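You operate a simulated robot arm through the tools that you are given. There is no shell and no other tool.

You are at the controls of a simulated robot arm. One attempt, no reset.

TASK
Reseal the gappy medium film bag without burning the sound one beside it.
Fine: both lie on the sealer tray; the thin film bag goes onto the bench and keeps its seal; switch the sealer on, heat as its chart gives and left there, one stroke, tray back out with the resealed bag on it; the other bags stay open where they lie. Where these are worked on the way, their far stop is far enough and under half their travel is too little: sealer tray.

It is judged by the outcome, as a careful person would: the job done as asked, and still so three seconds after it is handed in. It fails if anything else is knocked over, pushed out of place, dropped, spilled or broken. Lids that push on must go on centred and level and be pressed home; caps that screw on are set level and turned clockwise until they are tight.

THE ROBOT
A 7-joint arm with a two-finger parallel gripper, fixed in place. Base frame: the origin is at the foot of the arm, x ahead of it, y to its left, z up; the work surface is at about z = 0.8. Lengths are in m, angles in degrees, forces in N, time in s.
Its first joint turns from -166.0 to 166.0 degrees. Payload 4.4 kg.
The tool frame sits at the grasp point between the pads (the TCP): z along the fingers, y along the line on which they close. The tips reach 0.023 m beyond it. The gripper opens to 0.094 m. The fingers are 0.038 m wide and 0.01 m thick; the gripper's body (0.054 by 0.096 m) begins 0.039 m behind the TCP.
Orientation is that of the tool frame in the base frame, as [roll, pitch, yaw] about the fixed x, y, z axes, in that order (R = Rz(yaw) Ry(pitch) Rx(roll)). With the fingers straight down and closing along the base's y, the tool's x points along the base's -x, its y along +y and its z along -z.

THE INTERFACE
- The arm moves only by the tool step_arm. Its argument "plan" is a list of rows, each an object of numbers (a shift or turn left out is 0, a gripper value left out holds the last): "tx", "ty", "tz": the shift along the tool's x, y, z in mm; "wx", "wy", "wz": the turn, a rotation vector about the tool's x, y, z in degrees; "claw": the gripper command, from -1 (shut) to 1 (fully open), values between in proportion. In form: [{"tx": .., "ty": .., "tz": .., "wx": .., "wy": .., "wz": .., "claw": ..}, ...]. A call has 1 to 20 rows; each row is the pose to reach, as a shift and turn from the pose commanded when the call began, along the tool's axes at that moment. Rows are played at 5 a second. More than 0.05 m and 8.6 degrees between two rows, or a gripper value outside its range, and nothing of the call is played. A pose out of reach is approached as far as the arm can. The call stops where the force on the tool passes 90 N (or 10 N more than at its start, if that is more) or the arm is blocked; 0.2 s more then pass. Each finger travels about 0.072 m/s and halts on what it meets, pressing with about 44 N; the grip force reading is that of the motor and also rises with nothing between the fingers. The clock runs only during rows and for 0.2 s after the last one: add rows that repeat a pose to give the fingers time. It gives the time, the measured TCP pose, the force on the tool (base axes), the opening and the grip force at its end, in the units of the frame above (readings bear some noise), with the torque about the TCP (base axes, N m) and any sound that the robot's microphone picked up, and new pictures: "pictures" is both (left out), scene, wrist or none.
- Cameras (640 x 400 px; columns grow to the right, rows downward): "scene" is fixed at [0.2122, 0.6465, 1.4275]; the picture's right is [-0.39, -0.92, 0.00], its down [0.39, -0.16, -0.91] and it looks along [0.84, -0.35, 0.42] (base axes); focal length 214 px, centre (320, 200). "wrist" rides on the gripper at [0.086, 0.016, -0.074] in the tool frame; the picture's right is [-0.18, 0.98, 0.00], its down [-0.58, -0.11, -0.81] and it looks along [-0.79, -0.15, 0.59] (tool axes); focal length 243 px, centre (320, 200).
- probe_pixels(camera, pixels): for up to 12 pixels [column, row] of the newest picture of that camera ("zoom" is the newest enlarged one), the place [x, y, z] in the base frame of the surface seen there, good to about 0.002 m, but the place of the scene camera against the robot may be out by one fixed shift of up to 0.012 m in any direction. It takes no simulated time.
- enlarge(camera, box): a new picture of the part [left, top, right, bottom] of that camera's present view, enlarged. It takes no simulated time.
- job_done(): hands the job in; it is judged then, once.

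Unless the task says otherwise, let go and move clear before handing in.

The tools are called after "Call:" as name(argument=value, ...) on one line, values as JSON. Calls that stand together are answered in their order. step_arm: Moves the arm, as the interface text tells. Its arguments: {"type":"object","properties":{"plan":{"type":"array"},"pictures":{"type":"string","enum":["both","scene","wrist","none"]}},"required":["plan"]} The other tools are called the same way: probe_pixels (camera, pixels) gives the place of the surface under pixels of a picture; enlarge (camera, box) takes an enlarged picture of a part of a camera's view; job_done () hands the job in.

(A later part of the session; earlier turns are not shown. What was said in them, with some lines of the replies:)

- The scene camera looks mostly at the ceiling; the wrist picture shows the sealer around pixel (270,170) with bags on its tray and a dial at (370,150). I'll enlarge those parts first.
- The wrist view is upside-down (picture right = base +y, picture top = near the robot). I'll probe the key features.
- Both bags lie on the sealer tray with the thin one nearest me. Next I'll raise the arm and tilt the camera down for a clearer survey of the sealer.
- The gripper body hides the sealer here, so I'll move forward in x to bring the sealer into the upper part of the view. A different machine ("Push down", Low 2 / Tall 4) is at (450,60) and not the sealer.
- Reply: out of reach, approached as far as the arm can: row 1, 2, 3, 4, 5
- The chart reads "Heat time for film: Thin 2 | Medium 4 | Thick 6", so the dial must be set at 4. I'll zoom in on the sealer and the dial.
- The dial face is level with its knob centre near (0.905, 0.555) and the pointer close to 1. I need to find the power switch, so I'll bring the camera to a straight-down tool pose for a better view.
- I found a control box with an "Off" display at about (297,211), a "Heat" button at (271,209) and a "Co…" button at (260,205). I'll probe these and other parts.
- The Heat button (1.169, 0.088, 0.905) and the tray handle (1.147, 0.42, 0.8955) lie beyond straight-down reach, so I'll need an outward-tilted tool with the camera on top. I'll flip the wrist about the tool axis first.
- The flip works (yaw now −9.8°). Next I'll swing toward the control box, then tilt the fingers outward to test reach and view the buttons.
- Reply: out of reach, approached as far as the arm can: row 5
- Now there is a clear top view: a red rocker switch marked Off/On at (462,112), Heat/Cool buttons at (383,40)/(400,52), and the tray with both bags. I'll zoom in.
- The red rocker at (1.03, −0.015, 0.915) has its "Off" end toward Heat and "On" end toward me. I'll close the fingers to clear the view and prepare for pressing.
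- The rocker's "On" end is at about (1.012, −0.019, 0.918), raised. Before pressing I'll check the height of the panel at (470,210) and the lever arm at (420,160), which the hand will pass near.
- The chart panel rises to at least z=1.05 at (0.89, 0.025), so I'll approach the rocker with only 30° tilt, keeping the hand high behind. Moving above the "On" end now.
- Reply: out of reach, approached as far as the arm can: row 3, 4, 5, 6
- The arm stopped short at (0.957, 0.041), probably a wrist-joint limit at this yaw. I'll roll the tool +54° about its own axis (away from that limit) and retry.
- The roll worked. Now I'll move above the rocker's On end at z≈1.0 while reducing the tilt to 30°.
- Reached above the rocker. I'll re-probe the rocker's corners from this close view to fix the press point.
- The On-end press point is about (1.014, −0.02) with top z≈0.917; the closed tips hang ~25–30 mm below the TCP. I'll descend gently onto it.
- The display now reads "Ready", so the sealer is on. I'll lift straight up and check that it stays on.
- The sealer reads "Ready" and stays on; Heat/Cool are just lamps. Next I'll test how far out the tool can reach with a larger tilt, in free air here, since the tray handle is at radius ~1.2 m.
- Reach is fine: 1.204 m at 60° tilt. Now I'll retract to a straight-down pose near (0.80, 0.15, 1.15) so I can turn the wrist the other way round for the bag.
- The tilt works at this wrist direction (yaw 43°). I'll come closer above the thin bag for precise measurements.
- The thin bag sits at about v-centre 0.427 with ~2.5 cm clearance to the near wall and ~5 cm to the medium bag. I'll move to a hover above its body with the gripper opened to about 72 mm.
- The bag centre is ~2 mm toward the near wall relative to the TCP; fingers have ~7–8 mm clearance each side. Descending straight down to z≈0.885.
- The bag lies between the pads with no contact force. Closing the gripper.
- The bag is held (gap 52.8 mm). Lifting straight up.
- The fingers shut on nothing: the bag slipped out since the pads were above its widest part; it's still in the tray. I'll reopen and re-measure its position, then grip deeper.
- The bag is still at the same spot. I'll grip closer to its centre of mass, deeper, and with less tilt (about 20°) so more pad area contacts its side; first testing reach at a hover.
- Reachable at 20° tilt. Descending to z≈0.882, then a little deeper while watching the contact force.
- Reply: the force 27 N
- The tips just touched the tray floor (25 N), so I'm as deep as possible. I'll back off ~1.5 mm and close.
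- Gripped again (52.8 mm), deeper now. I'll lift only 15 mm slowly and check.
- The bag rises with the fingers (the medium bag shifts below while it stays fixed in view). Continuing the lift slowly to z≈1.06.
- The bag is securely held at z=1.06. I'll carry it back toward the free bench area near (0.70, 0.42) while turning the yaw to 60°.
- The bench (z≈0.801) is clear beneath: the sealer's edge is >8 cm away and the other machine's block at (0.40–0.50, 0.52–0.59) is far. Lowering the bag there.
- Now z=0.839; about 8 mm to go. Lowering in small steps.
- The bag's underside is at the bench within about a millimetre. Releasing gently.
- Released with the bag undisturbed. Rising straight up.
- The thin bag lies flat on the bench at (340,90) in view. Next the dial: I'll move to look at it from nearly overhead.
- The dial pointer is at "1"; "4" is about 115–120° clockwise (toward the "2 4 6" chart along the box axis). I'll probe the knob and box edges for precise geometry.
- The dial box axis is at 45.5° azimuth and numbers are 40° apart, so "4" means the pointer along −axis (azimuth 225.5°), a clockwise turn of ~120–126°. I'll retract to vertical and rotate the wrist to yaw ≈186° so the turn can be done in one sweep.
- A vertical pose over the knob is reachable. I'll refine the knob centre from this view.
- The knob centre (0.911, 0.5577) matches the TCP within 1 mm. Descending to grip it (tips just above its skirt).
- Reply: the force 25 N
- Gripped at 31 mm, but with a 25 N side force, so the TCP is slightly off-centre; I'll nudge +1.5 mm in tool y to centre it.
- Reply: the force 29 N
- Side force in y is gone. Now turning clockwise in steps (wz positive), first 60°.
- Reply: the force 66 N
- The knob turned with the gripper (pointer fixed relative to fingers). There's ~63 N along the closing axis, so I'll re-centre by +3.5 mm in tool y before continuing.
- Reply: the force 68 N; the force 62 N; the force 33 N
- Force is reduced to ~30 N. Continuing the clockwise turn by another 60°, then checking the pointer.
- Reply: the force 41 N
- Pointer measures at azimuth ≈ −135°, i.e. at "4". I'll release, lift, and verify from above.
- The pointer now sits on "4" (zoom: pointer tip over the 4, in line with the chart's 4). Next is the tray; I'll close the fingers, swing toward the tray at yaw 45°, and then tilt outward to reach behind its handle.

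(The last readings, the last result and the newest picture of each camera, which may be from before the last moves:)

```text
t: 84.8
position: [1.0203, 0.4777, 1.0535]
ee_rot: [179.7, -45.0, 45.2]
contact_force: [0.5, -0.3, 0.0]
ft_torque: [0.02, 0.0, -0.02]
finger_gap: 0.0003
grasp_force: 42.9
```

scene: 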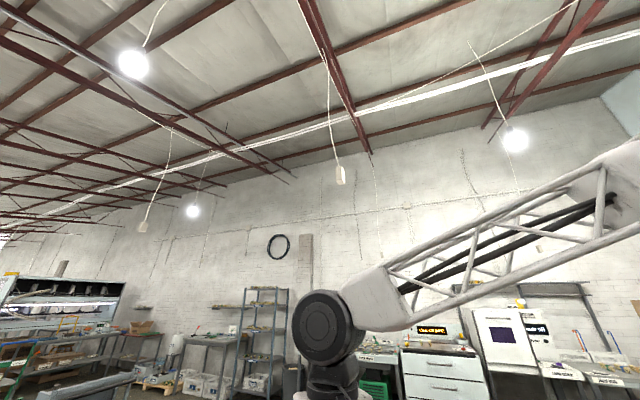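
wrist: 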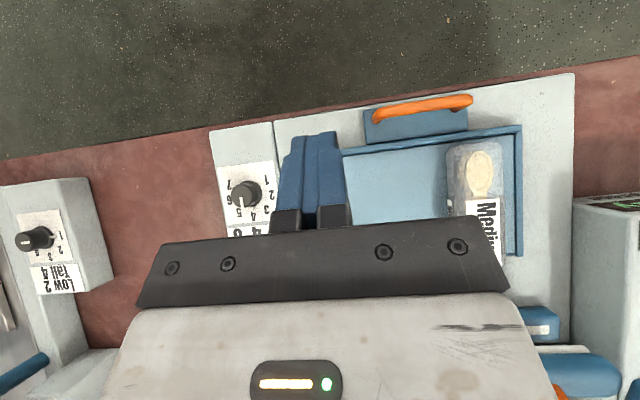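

Now the handle is clearly visible at (418,108). I'll zoom and probe it.

Call:
enlarge(camera="wrist", box=[340, 70, 540, 195])

Call:
probe_pixels(camera="wrist", pixels=[[377, 113], [418, 105], [466, 99], [395, 128], [440, 124], [366, 112], [467, 125], [400, 145], [344, 152], [520, 130], [515, 250], [574, 80]])

Call:
enlarge(camera="wrist", box=[200, 140, 300, 240])

```text
3.20 times, centred on (440, 132) of wrist
```

zoom: 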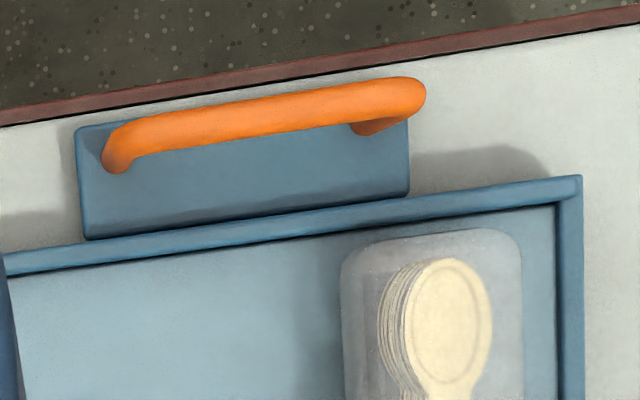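

```text
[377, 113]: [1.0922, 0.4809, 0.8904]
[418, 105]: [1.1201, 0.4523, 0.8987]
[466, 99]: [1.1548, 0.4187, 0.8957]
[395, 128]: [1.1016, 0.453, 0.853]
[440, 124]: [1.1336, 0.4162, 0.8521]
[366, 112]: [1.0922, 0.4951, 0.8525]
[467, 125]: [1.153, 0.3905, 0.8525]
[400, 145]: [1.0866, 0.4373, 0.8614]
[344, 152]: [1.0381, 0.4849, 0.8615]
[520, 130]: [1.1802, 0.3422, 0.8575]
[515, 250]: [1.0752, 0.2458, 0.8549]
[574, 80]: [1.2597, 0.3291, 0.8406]
```

```text
4.00 times, centred on (250, 190) of wrist
```

zoom: 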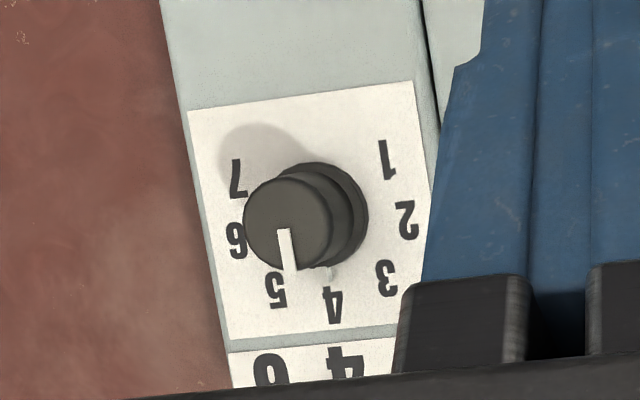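

The dial pointer is parallel to the box axis and its skirt tick points at "4" – good. The handle bar is at u≈1.112, v 0.432–0.522, top z 0.899; I'll move beyond and above it to test reach.

Call:
step_arm(plan=[{"tx": 4, "ty": 23, "tz": 24}, {"tx": 8, "ty": 46, "tz": 50}, {"tx": 12, "ty": 70, "tz": 75}, {"tx": 15.9, "ty": 93, "tz": 100}, {"tx": 15.9, "ty": 93, "tz": 119.8}, {"tx": 15.9, "ty": 93, "tz": 119.8}], pictures="wrist")

```text
t: 86.2
position: [1.1554, 0.479, 0.9801]
ee_rot: [179.8, -45.0, 45.2]
contact_force: [1.1, -0.5, 0.1]
ft_torque: [-0.03, -0.02, -0.01]
finger_gap: 0.0001
grasp_force: 42.4
```

wrist: 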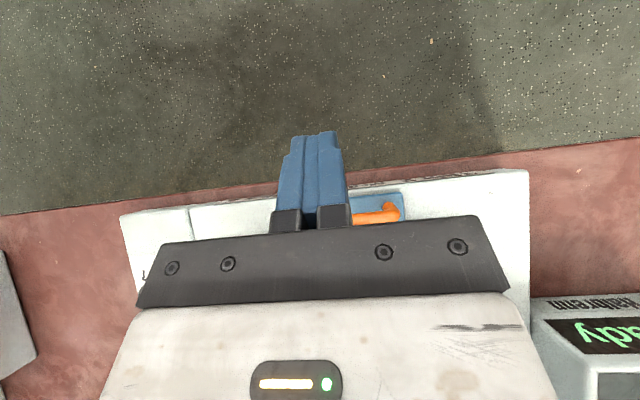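

Reach is ample (radius 1.25 m). I'll steepen to 35° tilt and lower the closed fingertips behind the handle bar, still ~2 cm clear of it.

Call:
step_arm(plan=[{"tx": -10, "tz": 10, "wy": -3.3}, {"tx": -20, "tz": 20, "wy": -6.6}, {"tx": -30, "tz": 30, "wy": -10}, {"tx": -40, "tz": 40, "wy": -10}, {"tx": -50.9, "tz": 50.9, "wy": -10}, {"tx": -50.9, "tz": 50.9, "wy": -10}], pictures="wrist")

```text
t: 87.6
position: [1.1549, 0.4788, 0.9083]
ee_rot: [179.9, -34.9, 45.2]
contact_force: [-0.4, 0.0, 0.4]
ft_torque: [0.02, -0.01, 0.0]
finger_gap: 0.0
grasp_force: 43.4
```

wrist: 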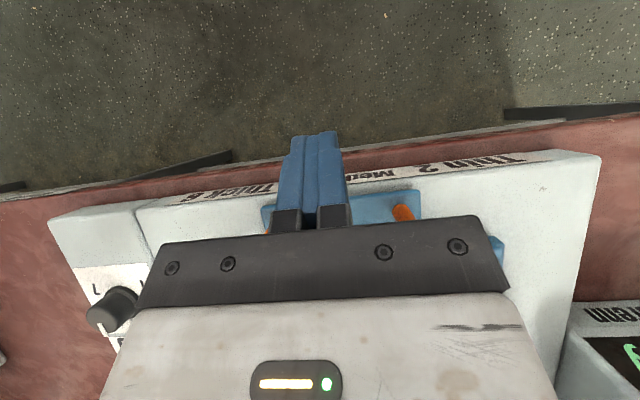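

In place behind the handle. Now pushing the tray in along −u, slowly in 5 mm steps.

Call:
step_arm(plan=[{"tx": -8.2, "tz": -5.7}, {"tx": -16.4, "tz": -11.5}, {"tx": -20.5, "tz": -14.3}, {"tx": -24.6, "tz": -17.2}, {"tx": -28.7, "tz": -20.1}, {"tx": -32.8, "tz": -23}, {"tx": -36.9, "tz": -25.8}, {"tx": -41, "tz": -28.7}, {"tx": -41, "tz": -28.7}], pictures="wrist")

```text
t: 89.6
position: [1.1184, 0.4432, 0.9076]
ee_rot: [179.9, -34.9, 45.2]
contact_force: [1.2, -0.9, 2.4]
ft_torque: [-0.02, 0.02, 0.02]
finger_gap: 0.0
grasp_force: 42.4
```

wrist: 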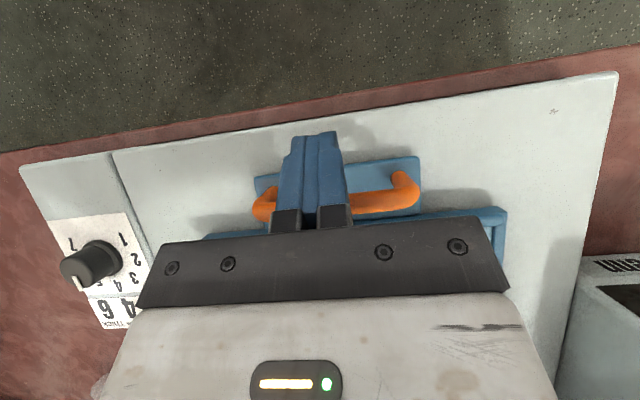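

The tray is sliding in freely (handle moves with the fingers, ~2 N). Continuing to push toward the far stop.

Call:
step_arm(plan=[{"tx": -4.1, "tz": -2.9}, {"tx": -8.2, "tz": -5.7}, {"tx": -12.3, "tz": -8.6}, {"tx": -16.4, "tz": -11.5}, {"tx": -20.5, "tz": -14.3}, {"tx": -24.6, "tz": -17.2}, {"tx": -28.7, "tz": -20.1}, {"tx": -32.8, "tz": -23}, {"tx": -36.9, "tz": -25.8}, {"tx": -41, "tz": -28.7}], pictures="wrist")

```text
t: 91.8
position: [1.0844, 0.4127, 0.9132]
ee_rot: [179.6, -35.4, 45.4]
contact_force: [57.6, 57.1, 17.7]
ft_torque: [0.85, -1.12, -0.19]
finger_gap: 0.0
grasp_force: 41.8
```

wrist: 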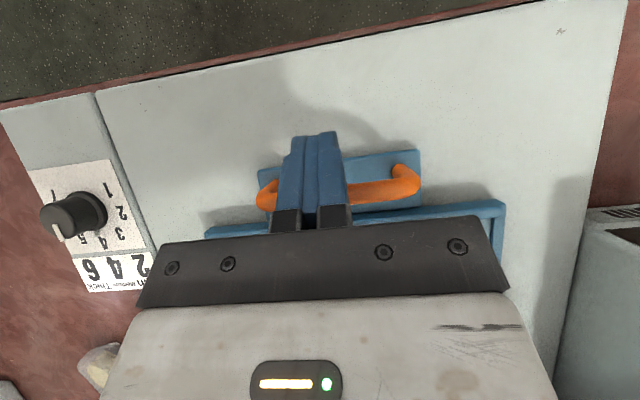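

Force rose to ~83 N along +u with the tray stopped after ~70 mm of travel: far stop reached. I'll back off outward 3 cm, then rise and look.

Call:
step_arm(plan=[{"tx": 8, "tz": 5.7}, {"tx": 16.4, "tz": 11.5}, {"tx": 24.6, "tz": 17.2}, {"tx": 41, "tz": -7}, {"tx": 58, "tz": -32}, {"tx": 76, "tz": -56}, {"tx": 93, "tz": -81}], pictures="wrist")

```text
t: 93.4
position: [1.1039, 0.4306, 1.0258]
ee_rot: [179.9, -34.8, 45.1]
contact_force: [-0.3, 0.4, -0.9]
ft_torque: [0.0, -0.01, 0.03]
finger_gap: 0.0
grasp_force: 42.9
```

wrist: 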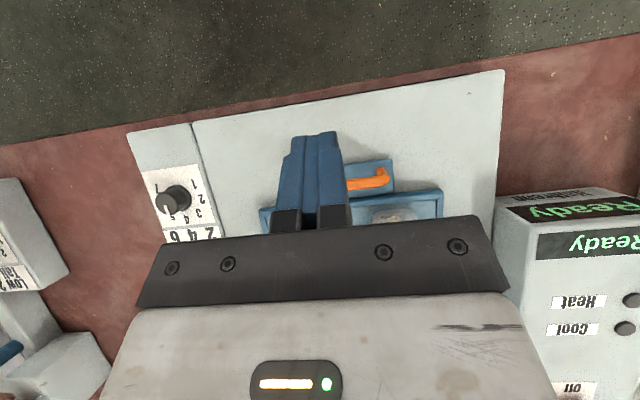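

Call:
step_arm(plan=[{"tx": -22, "tz": -34, "wy": -1.5}, {"tx": -44, "tz": -68, "wy": -3}, {"tx": -66, "tz": -101, "wy": -5}, {"tx": -88, "ty": 2, "tz": -135, "wy": -7}, {"tx": -110, "ty": 3, "tz": -169, "wy": -8.5}, {"tx": -132.6, "ty": 4, "tz": -203, "wy": -10}, {"tx": -132.6, "ty": 4, "tz": -203, "wy": -10}], pictures="wrist")

Call:
enlarge(camera="wrist", box=[220, 0, 520, 190])

```text
t: 95.0
position: [0.947, 0.2624, 1.1164]
ee_rot: [179.9, -24.8, 45.1]
contact_force: [0.9, -0.4, -0.7]
ft_torque: [0.0, 0.02, 0.03]
finger_gap: 0.0
grasp_force: 43.0
```

wrist: 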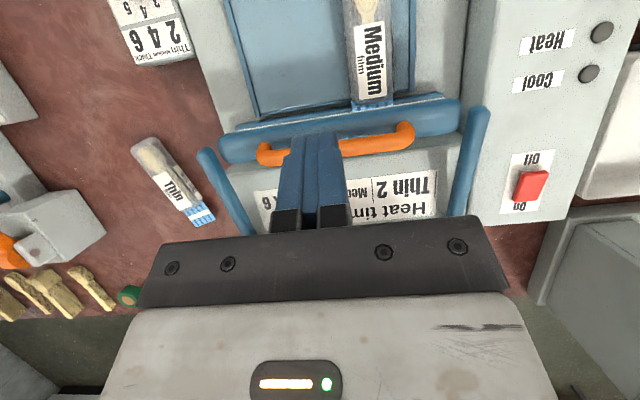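

```text
2.11 times, centred on (370, 95) of wrist
```

zoom: 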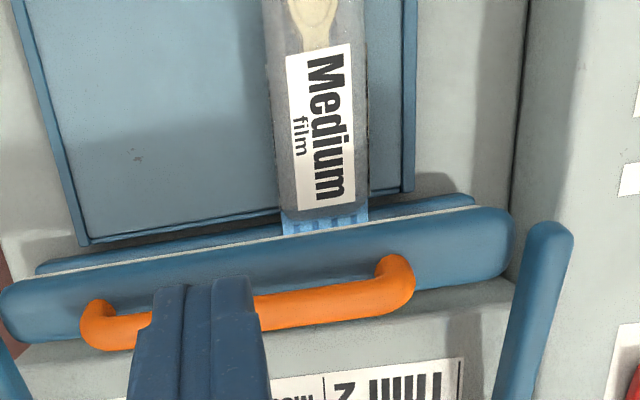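

The tray is in and the medium bag's header is beneath the jaw bar. Now I'll probe the orange lever handle for the stroke.

Call:
probe_pixels(camera="wrist", pixels=[[262, 158], [278, 157], [360, 145], [385, 142], [405, 130], [300, 130], [430, 108], [460, 125], [480, 112], [452, 200], [205, 155], [240, 220]])

```text
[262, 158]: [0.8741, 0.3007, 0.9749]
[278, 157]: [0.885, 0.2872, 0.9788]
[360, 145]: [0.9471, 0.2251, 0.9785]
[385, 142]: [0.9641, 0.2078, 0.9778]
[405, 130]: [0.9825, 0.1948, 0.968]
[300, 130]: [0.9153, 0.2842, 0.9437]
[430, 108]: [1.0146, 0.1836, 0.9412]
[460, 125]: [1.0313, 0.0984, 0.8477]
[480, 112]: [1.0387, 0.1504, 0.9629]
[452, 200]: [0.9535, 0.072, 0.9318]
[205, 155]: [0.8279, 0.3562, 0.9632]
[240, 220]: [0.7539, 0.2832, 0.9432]
```

The lever bar is at u≈0.829, v 0.42–0.54, top z≈0.979. To watch the display during the stroke I'll go vertical and turn the camera to the −u side (yaw 225°).

Call:
step_arm(plan=[{"wy": -8.3, "tz": -5}, {"wy": -16.6, "tz": -10}, {"wy": -25, "tz": -15}, {"wy": -25, "tz": -15}], pictures="none")

Call:
step_arm(plan=[{"wz": -8.5}, {"wz": -17}, {"wz": -25.5}, {"wz": -34}, {"wz": -42.5}, {"wz": -51}, {"wz": -59.5}, {"wz": -68}, {"wz": -76.5}, {"wz": -85}, {"wz": -93.5}, {"wz": -102}, {"wz": -110.5}, {"wz": -119}, {"wz": -127.5}, {"wz": -136}, {"wz": -144.5}, {"wz": -153}, {"wz": -161.5}, {"wz": -170}], pictures="none")

Call:
step_arm(plan=[{"wz": -5}, {"wz": -10}, {"wz": -10}], pictures="wrist")

```text
t: 96.0
position: [0.9436, 0.2614, 1.131]
ee_rot: [179.8, 0.1, 45.1]
contact_force: [0.2, -0.1, -0.1]
ft_torque: [0.03, 0.01, -0.01]
finger_gap: 0.0001
grasp_force: 42.0
```

```text
t: 100.2
position: [0.9444, 0.2626, 1.1307]
ee_rot: [-179.9, 0.0, -144.8]
contact_force: [0.8, 0.0, -0.1]
ft_torque: [0.04, -0.02, 0.0]
finger_gap: 0.0001
grasp_force: 42.3
```

```text
t: 101.0
position: [0.944, 0.262, 1.1319]
ee_rot: [-179.8, 0.0, -134.8]
contact_force: [-0.7, -0.1, -0.7]
ft_torque: [-0.02, 0.01, 0.01]
finger_gap: 0.0
grasp_force: 42.3
```

wrist: 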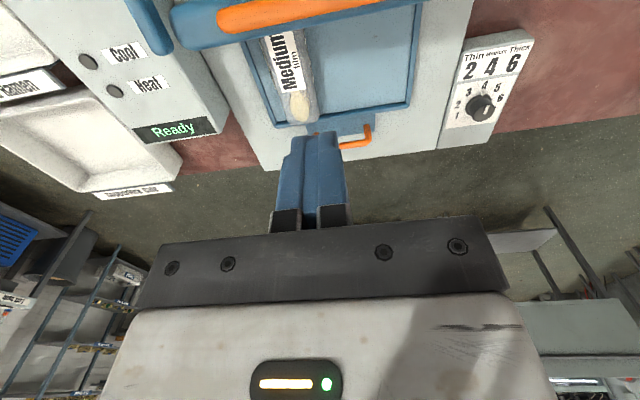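

Call:
enlarge(camera="wrist", box=[430, 40, 540, 150])

Call:
step_arm(plan=[{"tx": 8, "ty": 1, "tz": 33}, {"tx": 16, "ty": 2, "tz": 66}, {"tx": 23.8, "ty": 2.4, "tz": 100}, {"tx": 23.8, "ty": 2.4, "tz": 100}], pictures="wrist")

```text
3.64 times, centred on (485, 95) of wrist
```

zoom: 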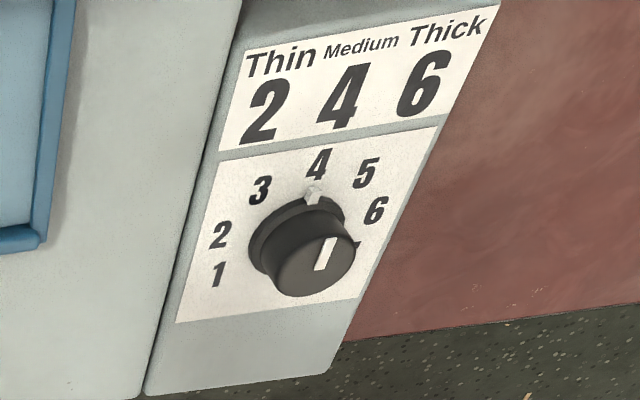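

```text
t: 102.0
position: [0.9233, 0.2477, 1.0303]
ee_rot: [-179.8, 0.0, -135.0]
contact_force: [0.0, -0.3, -0.6]
ft_torque: [0.03, 0.05, 0.0]
finger_gap: 0.0
grasp_force: 42.2
```

wrist: 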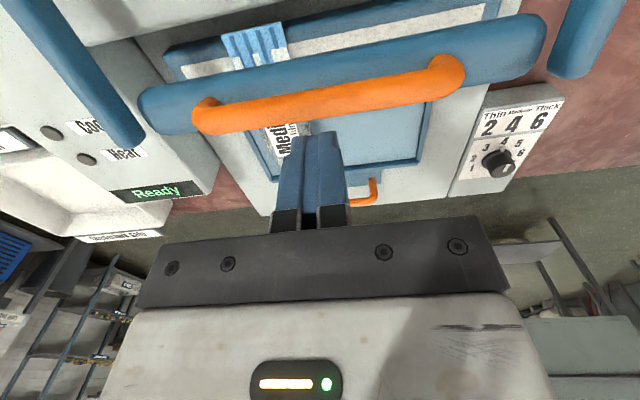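

The dial tick points squarely at "4" and the display reads "Ready". I'm centred over the lever bar; pressing down gradually, watching force and display.

Call:
step_arm(plan=[{"tz": 15}, {"tz": 25}, {"tz": 30}, {"tz": 35}, {"tz": 40}, {"tz": 45}, {"tz": 50}, {"tz": 55}, {"tz": 60}], pictures="wrist")

```text
t: 104.0
position: [0.9255, 0.2462, 0.9715]
ee_rot: [-179.9, 0.0, -134.9]
contact_force: [-1.5, 4.5, 6.0]
ft_torque: [0.12, 0.01, 0.02]
finger_gap: 0.0002
grasp_force: 42.3
```

wrist: 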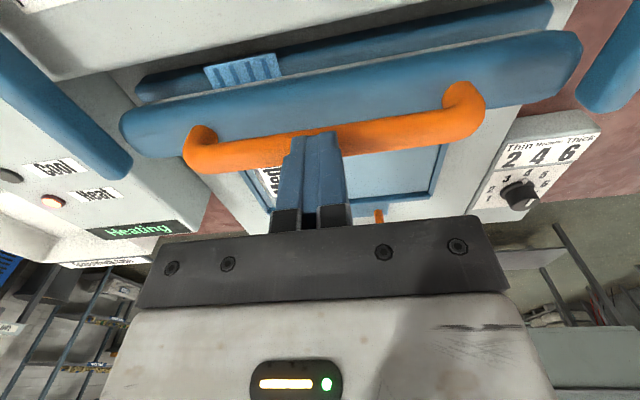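

The display shows "Heating" and the Heat lamp is lit. I'll press further until the jaw bottoms out, and hold.

Call:
step_arm(plan=[{"tz": 3}, {"tz": 6}, {"tz": 9}, {"tz": 12}], pictures="wrist")

```text
t: 104.8
position: [0.9277, 0.2464, 0.9705]
ee_rot: [-179.6, 0.3, -134.9]
contact_force: [5.1, 1.4, 8.6]
ft_torque: [0.1, -0.13, 0.03]
finger_gap: 0.0
grasp_force: 42.4
stopped in row 4: the force on the tool passed its limit at 97 N (the readings are from after the stop); the commanded pose is now the measured one
```

wrist: 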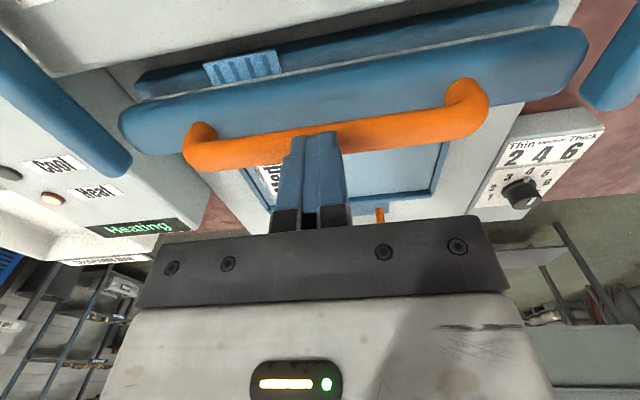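

The jaw bottomed out (97 N). I'll keep a light downward push and hold while it heats.

Call:
step_arm(plan=[{"tz": 1.5}, {"tz": 1.5}, {"tz": 1.5}, {"tz": 1.5}, {"tz": 1.5}, {"tz": 1.5}], pictures="wrist")

```text
t: 106.2
position: [0.9275, 0.247, 0.9699]
ee_rot: [-179.6, 0.4, -134.9]
contact_force: [27.8, -5.7, 46.2]
ft_torque: [-0.02, -0.63, -0.04]
finger_gap: 0.0
grasp_force: 42.4
```

wrist: 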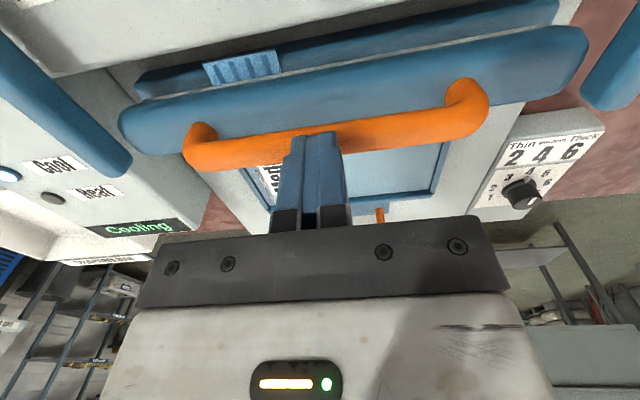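

It has switched to "Cooling" (Cool lamp lit). Keep holding until cooling ends.

Call:
step_arm(plan=[{"tz": 0}, {"tz": 0}, {"tz": 0}, {"tz": 0}, {"tz": 0}], pictures="wrist")

```text
t: 107.4
position: [0.9274, 0.248, 0.9701]
ee_rot: [-179.7, 0.4, -134.9]
contact_force: [30.9, -9.2, 58.9]
ft_torque: [-0.07, -0.79, -0.08]
finger_gap: 0.0
grasp_force: 42.1
```

wrist: 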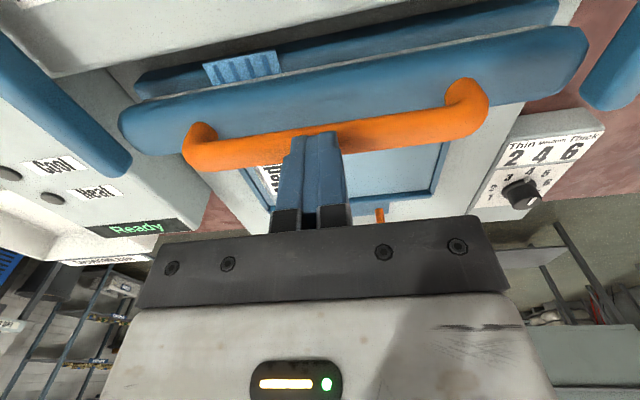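

The display is back to "Ready" with both lamps off: the cycle is complete. Raising slowly to let the lever return.

Call:
step_arm(plan=[{"tz": -5}, {"tz": -10}, {"tz": -15}, {"tz": -20}, {"tz": -25}, {"tz": -30}, {"tz": -36}, {"tz": -42}, {"tz": -55}, {"tz": -70}], pictures="wrist")

```text
t: 109.6
position: [0.9254, 0.2475, 1.0377]
ee_rot: [-179.9, 0.2, -134.9]
contact_force: [0.5, 0.6, -0.3]
ft_torque: [0.03, 0.01, -0.01]
finger_gap: 0.0
grasp_force: 42.4
```

wrist: 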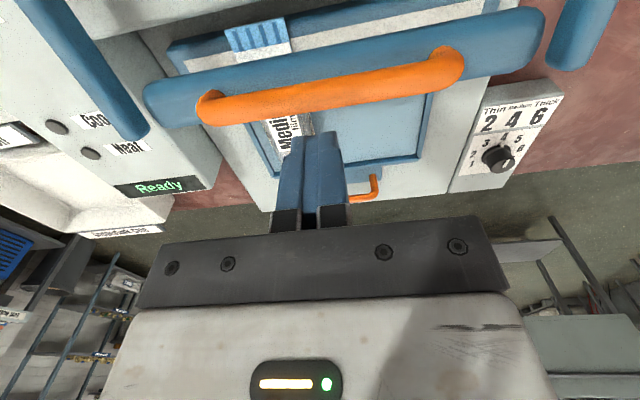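

The lever sprung back up and the header now shows a continuous white seal band at (258,50). Next I'll rise, turn the wrist to yaw 135°, and go hook the tray handle from the inside to pull it out.

Call:
enlarge(camera="wrist", box=[190, 0, 400, 130])

Call:
step_arm(plan=[{"tz": -30}, {"tz": -60, "wz": 4}, {"tz": -70, "wz": 12}, {"tz": -70, "wz": 20}, {"tz": -70, "wz": 28}, {"tz": -70, "wz": 36}, {"tz": -70, "wz": 44}, {"tz": -70, "wz": 52}, {"tz": -70, "wz": 60}, {"tz": -70, "wz": 68}, {"tz": -70, "wz": 76}, {"tz": -70, "wz": 84}, {"tz": -70, "wz": 90}], pictures="none")

```text
3.05 times, centred on (295, 65) of wrist
```

zoom: 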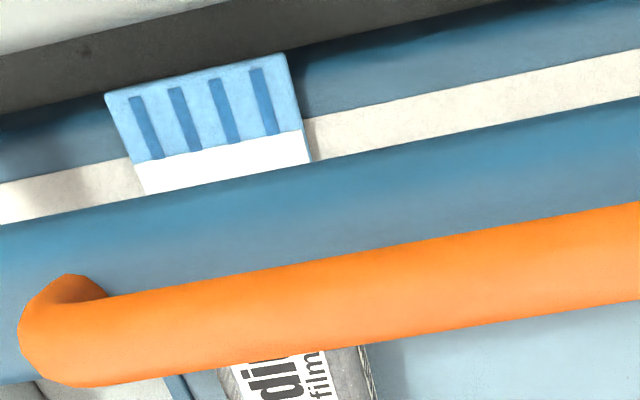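

```text
t: 112.4
position: [0.9254, 0.2469, 1.1072]
ee_rot: [179.7, 0.3, 134.9]
contact_force: [0.0, -0.3, 0.8]
ft_torque: [-0.02, -0.02, -0.01]
finger_gap: 0.0
grasp_force: 42.7
```

The seal across the header is now a continuous white band. Moving over the tray with 30° tilt toward the handle.

Call:
step_arm(plan=[{"tx": 2, "ty": 34, "tz": 0, "wx": -6}, {"tx": 4, "ty": 68, "tz": 10, "wx": -12}, {"tx": 6, "ty": 102, "tz": 25, "wx": -18}, {"tx": 8, "ty": 136, "tz": 42, "wx": -24}, {"tx": 10, "ty": 170, "tz": 60, "wx": -30}, {"tx": 10, "ty": 170, "tz": 60, "wx": -30}], pictures="wrist")

```text
t: 113.8
position: [1.0377, 0.3765, 1.0473]
ee_rot: [149.7, 0.3, 135.1]
contact_force: [0.0, 0.4, -0.6]
ft_torque: [-0.02, 0.01, 0.0]
finger_gap: 0.0
grasp_force: 42.4
```

wrist: 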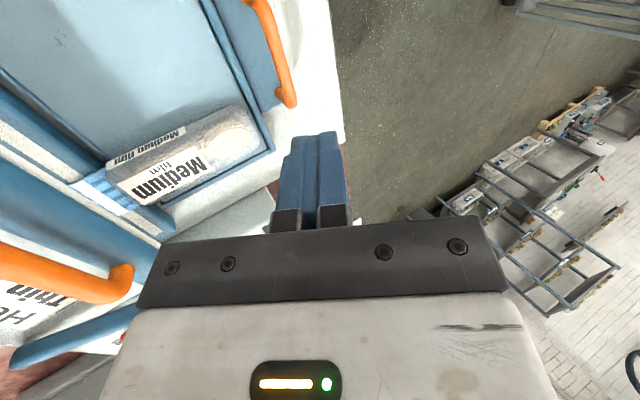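

Call:
enlarge(camera="wrist", box=[180, 0, 340, 150])

Call:
probe_pixels(camera="wrist", pixels=[[258, 5], [268, 25], [276, 45], [283, 70], [288, 88], [292, 103], [262, 85], [240, 75], [225, 45], [272, 150], [205, 135], [300, 100]])

```text
2.67 times, centred on (260, 75) of wrist
```

zoom: 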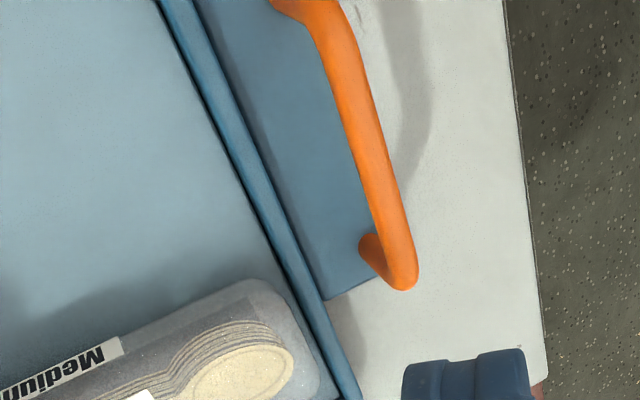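

```text
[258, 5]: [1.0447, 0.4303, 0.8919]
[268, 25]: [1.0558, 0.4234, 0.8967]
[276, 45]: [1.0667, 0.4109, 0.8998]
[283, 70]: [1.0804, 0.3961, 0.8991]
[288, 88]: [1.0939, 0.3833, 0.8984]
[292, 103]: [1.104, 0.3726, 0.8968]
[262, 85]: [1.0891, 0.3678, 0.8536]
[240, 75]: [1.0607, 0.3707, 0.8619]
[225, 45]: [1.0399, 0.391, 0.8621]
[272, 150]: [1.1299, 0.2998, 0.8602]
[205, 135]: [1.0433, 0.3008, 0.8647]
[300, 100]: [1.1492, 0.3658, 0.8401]
```

The handle bar is now at u≈1.045 (travelled 67 mm), top z 0.8995; the tray's end wall is at u≈1.012. I'll lower the closed fingertips into the gap just inside the bar.

Call:
step_arm(plan=[{"ty": 10.4, "tz": 6}, {"ty": -2, "tz": 27.6}, {"ty": -14.6, "tz": 49.3}, {"ty": -27, "tz": 71}, {"ty": -39.6, "tz": 92.6}, {"ty": -52, "tz": 114}, {"ty": -60, "tz": 128}, {"ty": -66.1, "tz": 138.5}, {"ty": -66.1, "tz": 138.5}], pictures="wrist")

```text
t: 115.8
position: [1.0485, 0.3847, 0.8955]
ee_rot: [149.9, 0.2, 135.0]
contact_force: [0.3, -0.7, 0.5]
ft_torque: [0.03, 0.01, -0.03]
finger_gap: 0.0001
grasp_force: 42.1
```

wrist: 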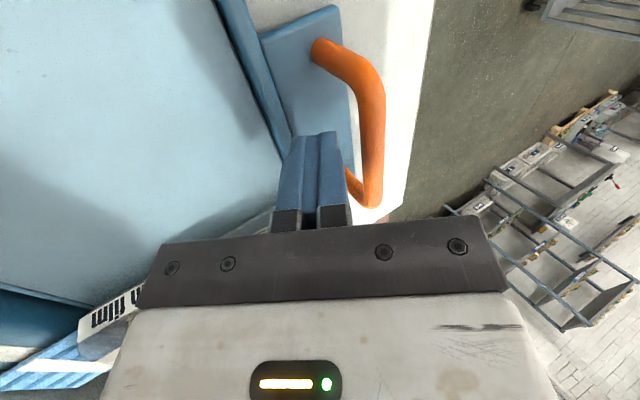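

Fingertips are between the end wall and the bar. Now pulling outward along +u, 5 mm per step.

Call:
step_arm(plan=[{"ty": 4.3, "tz": 2.5}, {"ty": 8.7, "tz": 5}, {"ty": 13, "tz": 7.5}, {"ty": 17.3, "tz": 10}, {"ty": 21.7, "tz": 12.5}, {"ty": 26, "tz": 15}, {"ty": 30.3, "tz": 17.5}, {"ty": 34.6, "tz": 20}], pictures="wrist")

```text
t: 117.6
position: [1.0775, 0.4111, 0.8951]
ee_rot: [149.8, 0.3, 135.1]
contact_force: [-0.1, -2.2, -3.7]
ft_torque: [-0.01, 0.03, -0.05]
finger_gap: 0.0
grasp_force: 42.2
```

wrist: 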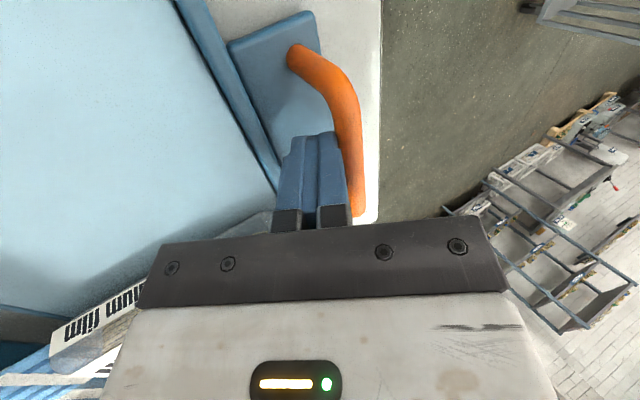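

The tray is following the fingers outward with only ~4 N. Continuing to the out stop.

Call:
step_arm(plan=[{"ty": 4.3, "tz": 2.5}, {"ty": 8.7, "tz": 5}, {"ty": 13, "tz": 7.5}, {"ty": 17.3, "tz": 10}, {"ty": 21.7, "tz": 12.5}, {"ty": 26, "tz": 15}, {"ty": 30.3, "tz": 17.5}, {"ty": 34.6, "tz": 20}, {"ty": 37.5, "tz": 21.7}], pictures="wrist")

```text
t: 119.6
position: [1.105, 0.4418, 0.8956]
ee_rot: [150.0, 0.2, 135.0]
contact_force: [-46.6, -24.7, 9.0]
ft_torque: [-0.2, 0.2, -0.5]
finger_gap: 0.0002
grasp_force: 42.5
```

wrist: 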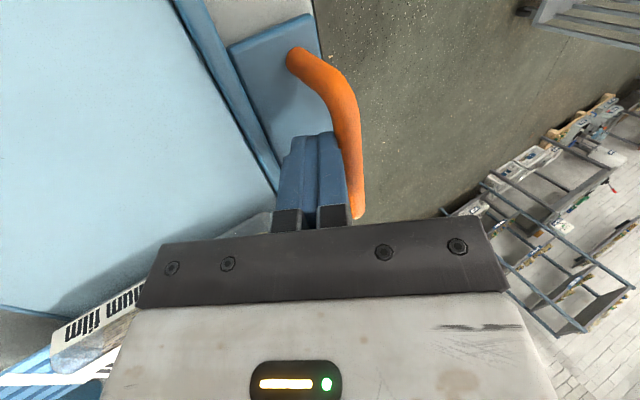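

Force rose to ~53 N against +u: the tray is at its out stop again. Backing off 16 mm inward, then rising clear.

Call:
step_arm(plan=[{"ty": -5, "tz": -2.9}, {"ty": -10, "tz": -5.8}, {"ty": -13.9, "tz": -8}, {"ty": -13.9, "tz": -8}, {"ty": -6.4, "tz": -21}, {"ty": 3.6, "tz": -38.3}, {"ty": 16, "tz": -60}, {"ty": 28.6, "tz": -81.6}, {"ty": 41, "tz": -103}, {"ty": 53.6, "tz": -125}], pictures="wrist")

```text
t: 121.8
position: [1.0958, 0.4315, 1.0291]
ee_rot: [149.8, 0.2, 135.1]
contact_force: [0.9, -0.1, -1.2]
ft_torque: [0.0, -0.03, -0.01]
finger_gap: 0.0
grasp_force: 42.9
```

wrist: 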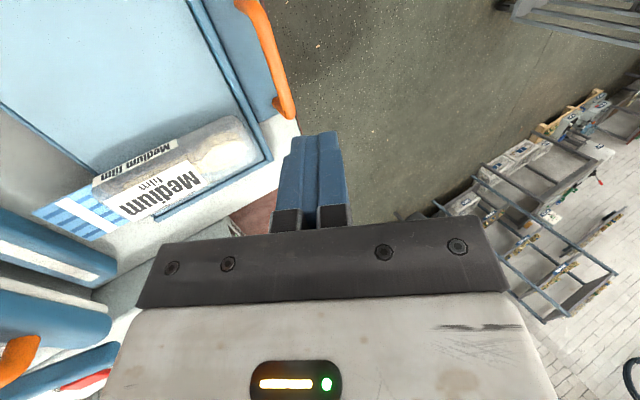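

Call:
enlarge(camera="wrist", box=[20, 100, 300, 250])

Call:
probe_pixels(camera="wrist", pixels=[[262, 35], [275, 65], [287, 95], [235, 80], [180, 170], [70, 215], [110, 222]])

```text
2.29 times, centred on (160, 175) of wrist
```

zoom: 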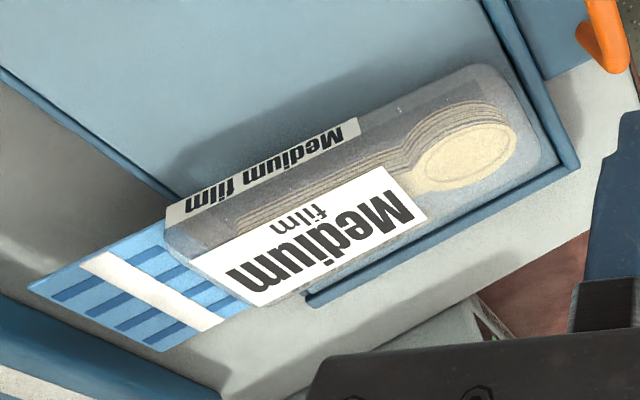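

```text
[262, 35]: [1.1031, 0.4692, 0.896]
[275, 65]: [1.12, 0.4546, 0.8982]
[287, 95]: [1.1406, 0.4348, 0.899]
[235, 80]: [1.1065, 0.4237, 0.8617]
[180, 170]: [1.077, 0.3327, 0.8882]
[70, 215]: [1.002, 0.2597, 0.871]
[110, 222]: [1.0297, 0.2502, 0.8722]
```

The tray is fully out (handle at u≈1.113, as originally), with the medium bag on it showing an unbroken white seal. I'll retract the arm up and clear, and take a last look at everything.

Call:
step_arm(plan=[{"ty": 10, "tz": -35, "wx": 3}, {"ty": 0, "tz": -70, "wx": 7}, {"ty": -25, "tz": -105, "wx": 11}, {"ty": -50, "tz": -140, "wx": 15}, {"ty": -75, "tz": -175, "wx": 20}, {"ty": -100, "tz": -205, "wx": 25}, {"ty": -120, "tz": -230, "wx": 30}, {"ty": -141, "tz": -255, "wx": 30}, {"ty": -141, "tz": -255, "wx": 30}], pictures="wrist")

```text
t: 123.8
position: [0.9175, 0.2537, 1.1794]
ee_rot: [179.8, 0.2, 135.2]
contact_force: [0.1, -0.5, 0.0]
ft_torque: [0.02, -0.01, 0.0]
finger_gap: 0.0002
grasp_force: 42.5
```

wrist: 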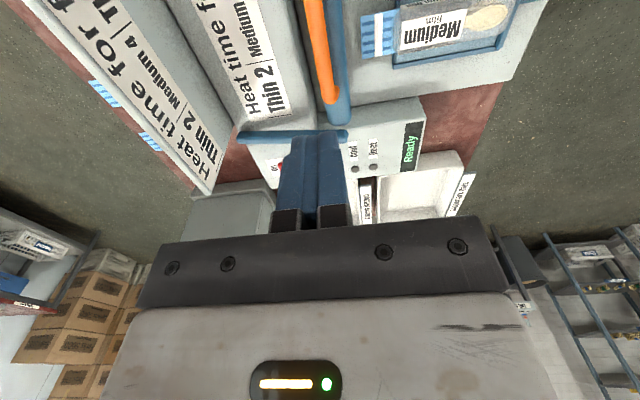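

Call:
step_arm(plan=[{"tx": 30, "ty": -30, "tz": -10, "wz": -6.4}, {"tx": 60, "ty": -60, "tz": -20, "wz": -12.8}, {"tx": 91, "ty": -91, "tz": -30, "wz": -19.2}, {"tx": 121, "ty": -121, "tz": -40, "wz": -25.6}, {"tx": 151, "ty": -151, "tz": -50, "wz": -32}, {"tx": 182, "ty": -182, "tz": -60, "wz": -38.4}, {"tx": 212, "ty": -212, "tz": -70, "wz": -45}, {"tx": 212, "ty": -212, "tz": -70, "wz": -45}], pictures="both")

```text
t: 125.6
position: [0.6167, 0.252, 1.2477]
ee_rot: [179.9, 0.3, -179.8]
contact_force: [0.5, -0.5, -0.8]
ft_torque: [0.0, -0.03, -0.02]
finger_gap: 0.0
grasp_force: 42.3
```

scene: 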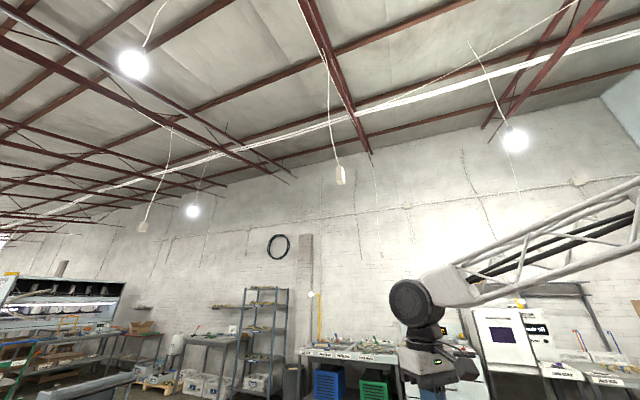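
wrist: 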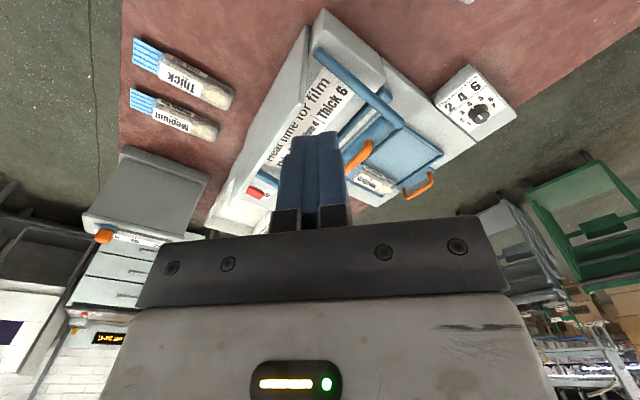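

Call:
step_arm(plan=[{"ty": 30, "wy": 8}, {"ty": 60, "wy": 16}, {"ty": 90, "wy": 24}, {"ty": 110, "wy": 30}, {"ty": 110, "wy": 30}], pictures="wrist")

Call:
enlarge(camera="wrist", box=[100, 0, 540, 235])

```text
t: 126.8
position: [0.6178, 0.3632, 1.2473]
ee_rot: [180.0, -29.8, -180.0]
contact_force: [-0.3, -0.3, -0.1]
ft_torque: [-0.01, 0.01, 0.0]
finger_gap: 0.0002
grasp_force: 42.6
```

wrist: 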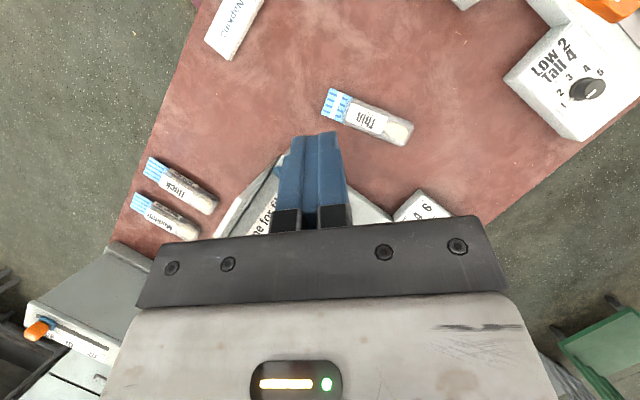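

```text
1.45 times, centred on (320, 118) of wrist
```

zoom: 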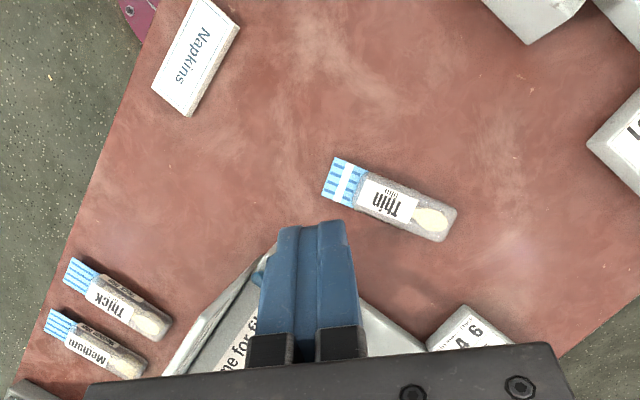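

The last pictures show every part of the job in place, so I'm handing it in.
- **Thin bag:** it lies flat on the bench with its white seal whole, at (370,120).
- **Other bags:** the thick and medium bags lie undisturbed at (180,185) and (165,215).
- **Sealer:** the tray is out with the resealed medium bag on it, the dial is at 4, and the display reads "Ready".
- **Arm:** it is clear of everything and holding nothing.

Call:
job_done()

```text
The job is handed in.
```

The medium film bag is resealed and the job is handed in; I haven't been told the verdict. The last pictures showed:

- **Medium bag:** it is on the sealer tray, which is back out at its stop. The seal across its header now shows as one unbroken band.
- **Thin bag:** it lies flat on the bench with its seal still whole. My first grip on it slipped before it left the tray. The second held, and I set it down without a drop.
- **Sealer:** I switched it on and set the heat dial to 4, as its chart gives for medium film. I pushed the tray in to its far stop and made one stroke, held through heating and cooling. It is still on, with the dial at 4 and the display reading "Ready".
- **Other bags:** the thick bag and the second medium bag were not touched and still lie open on the bench.

The arm ended clear of everything with its gripper empty.
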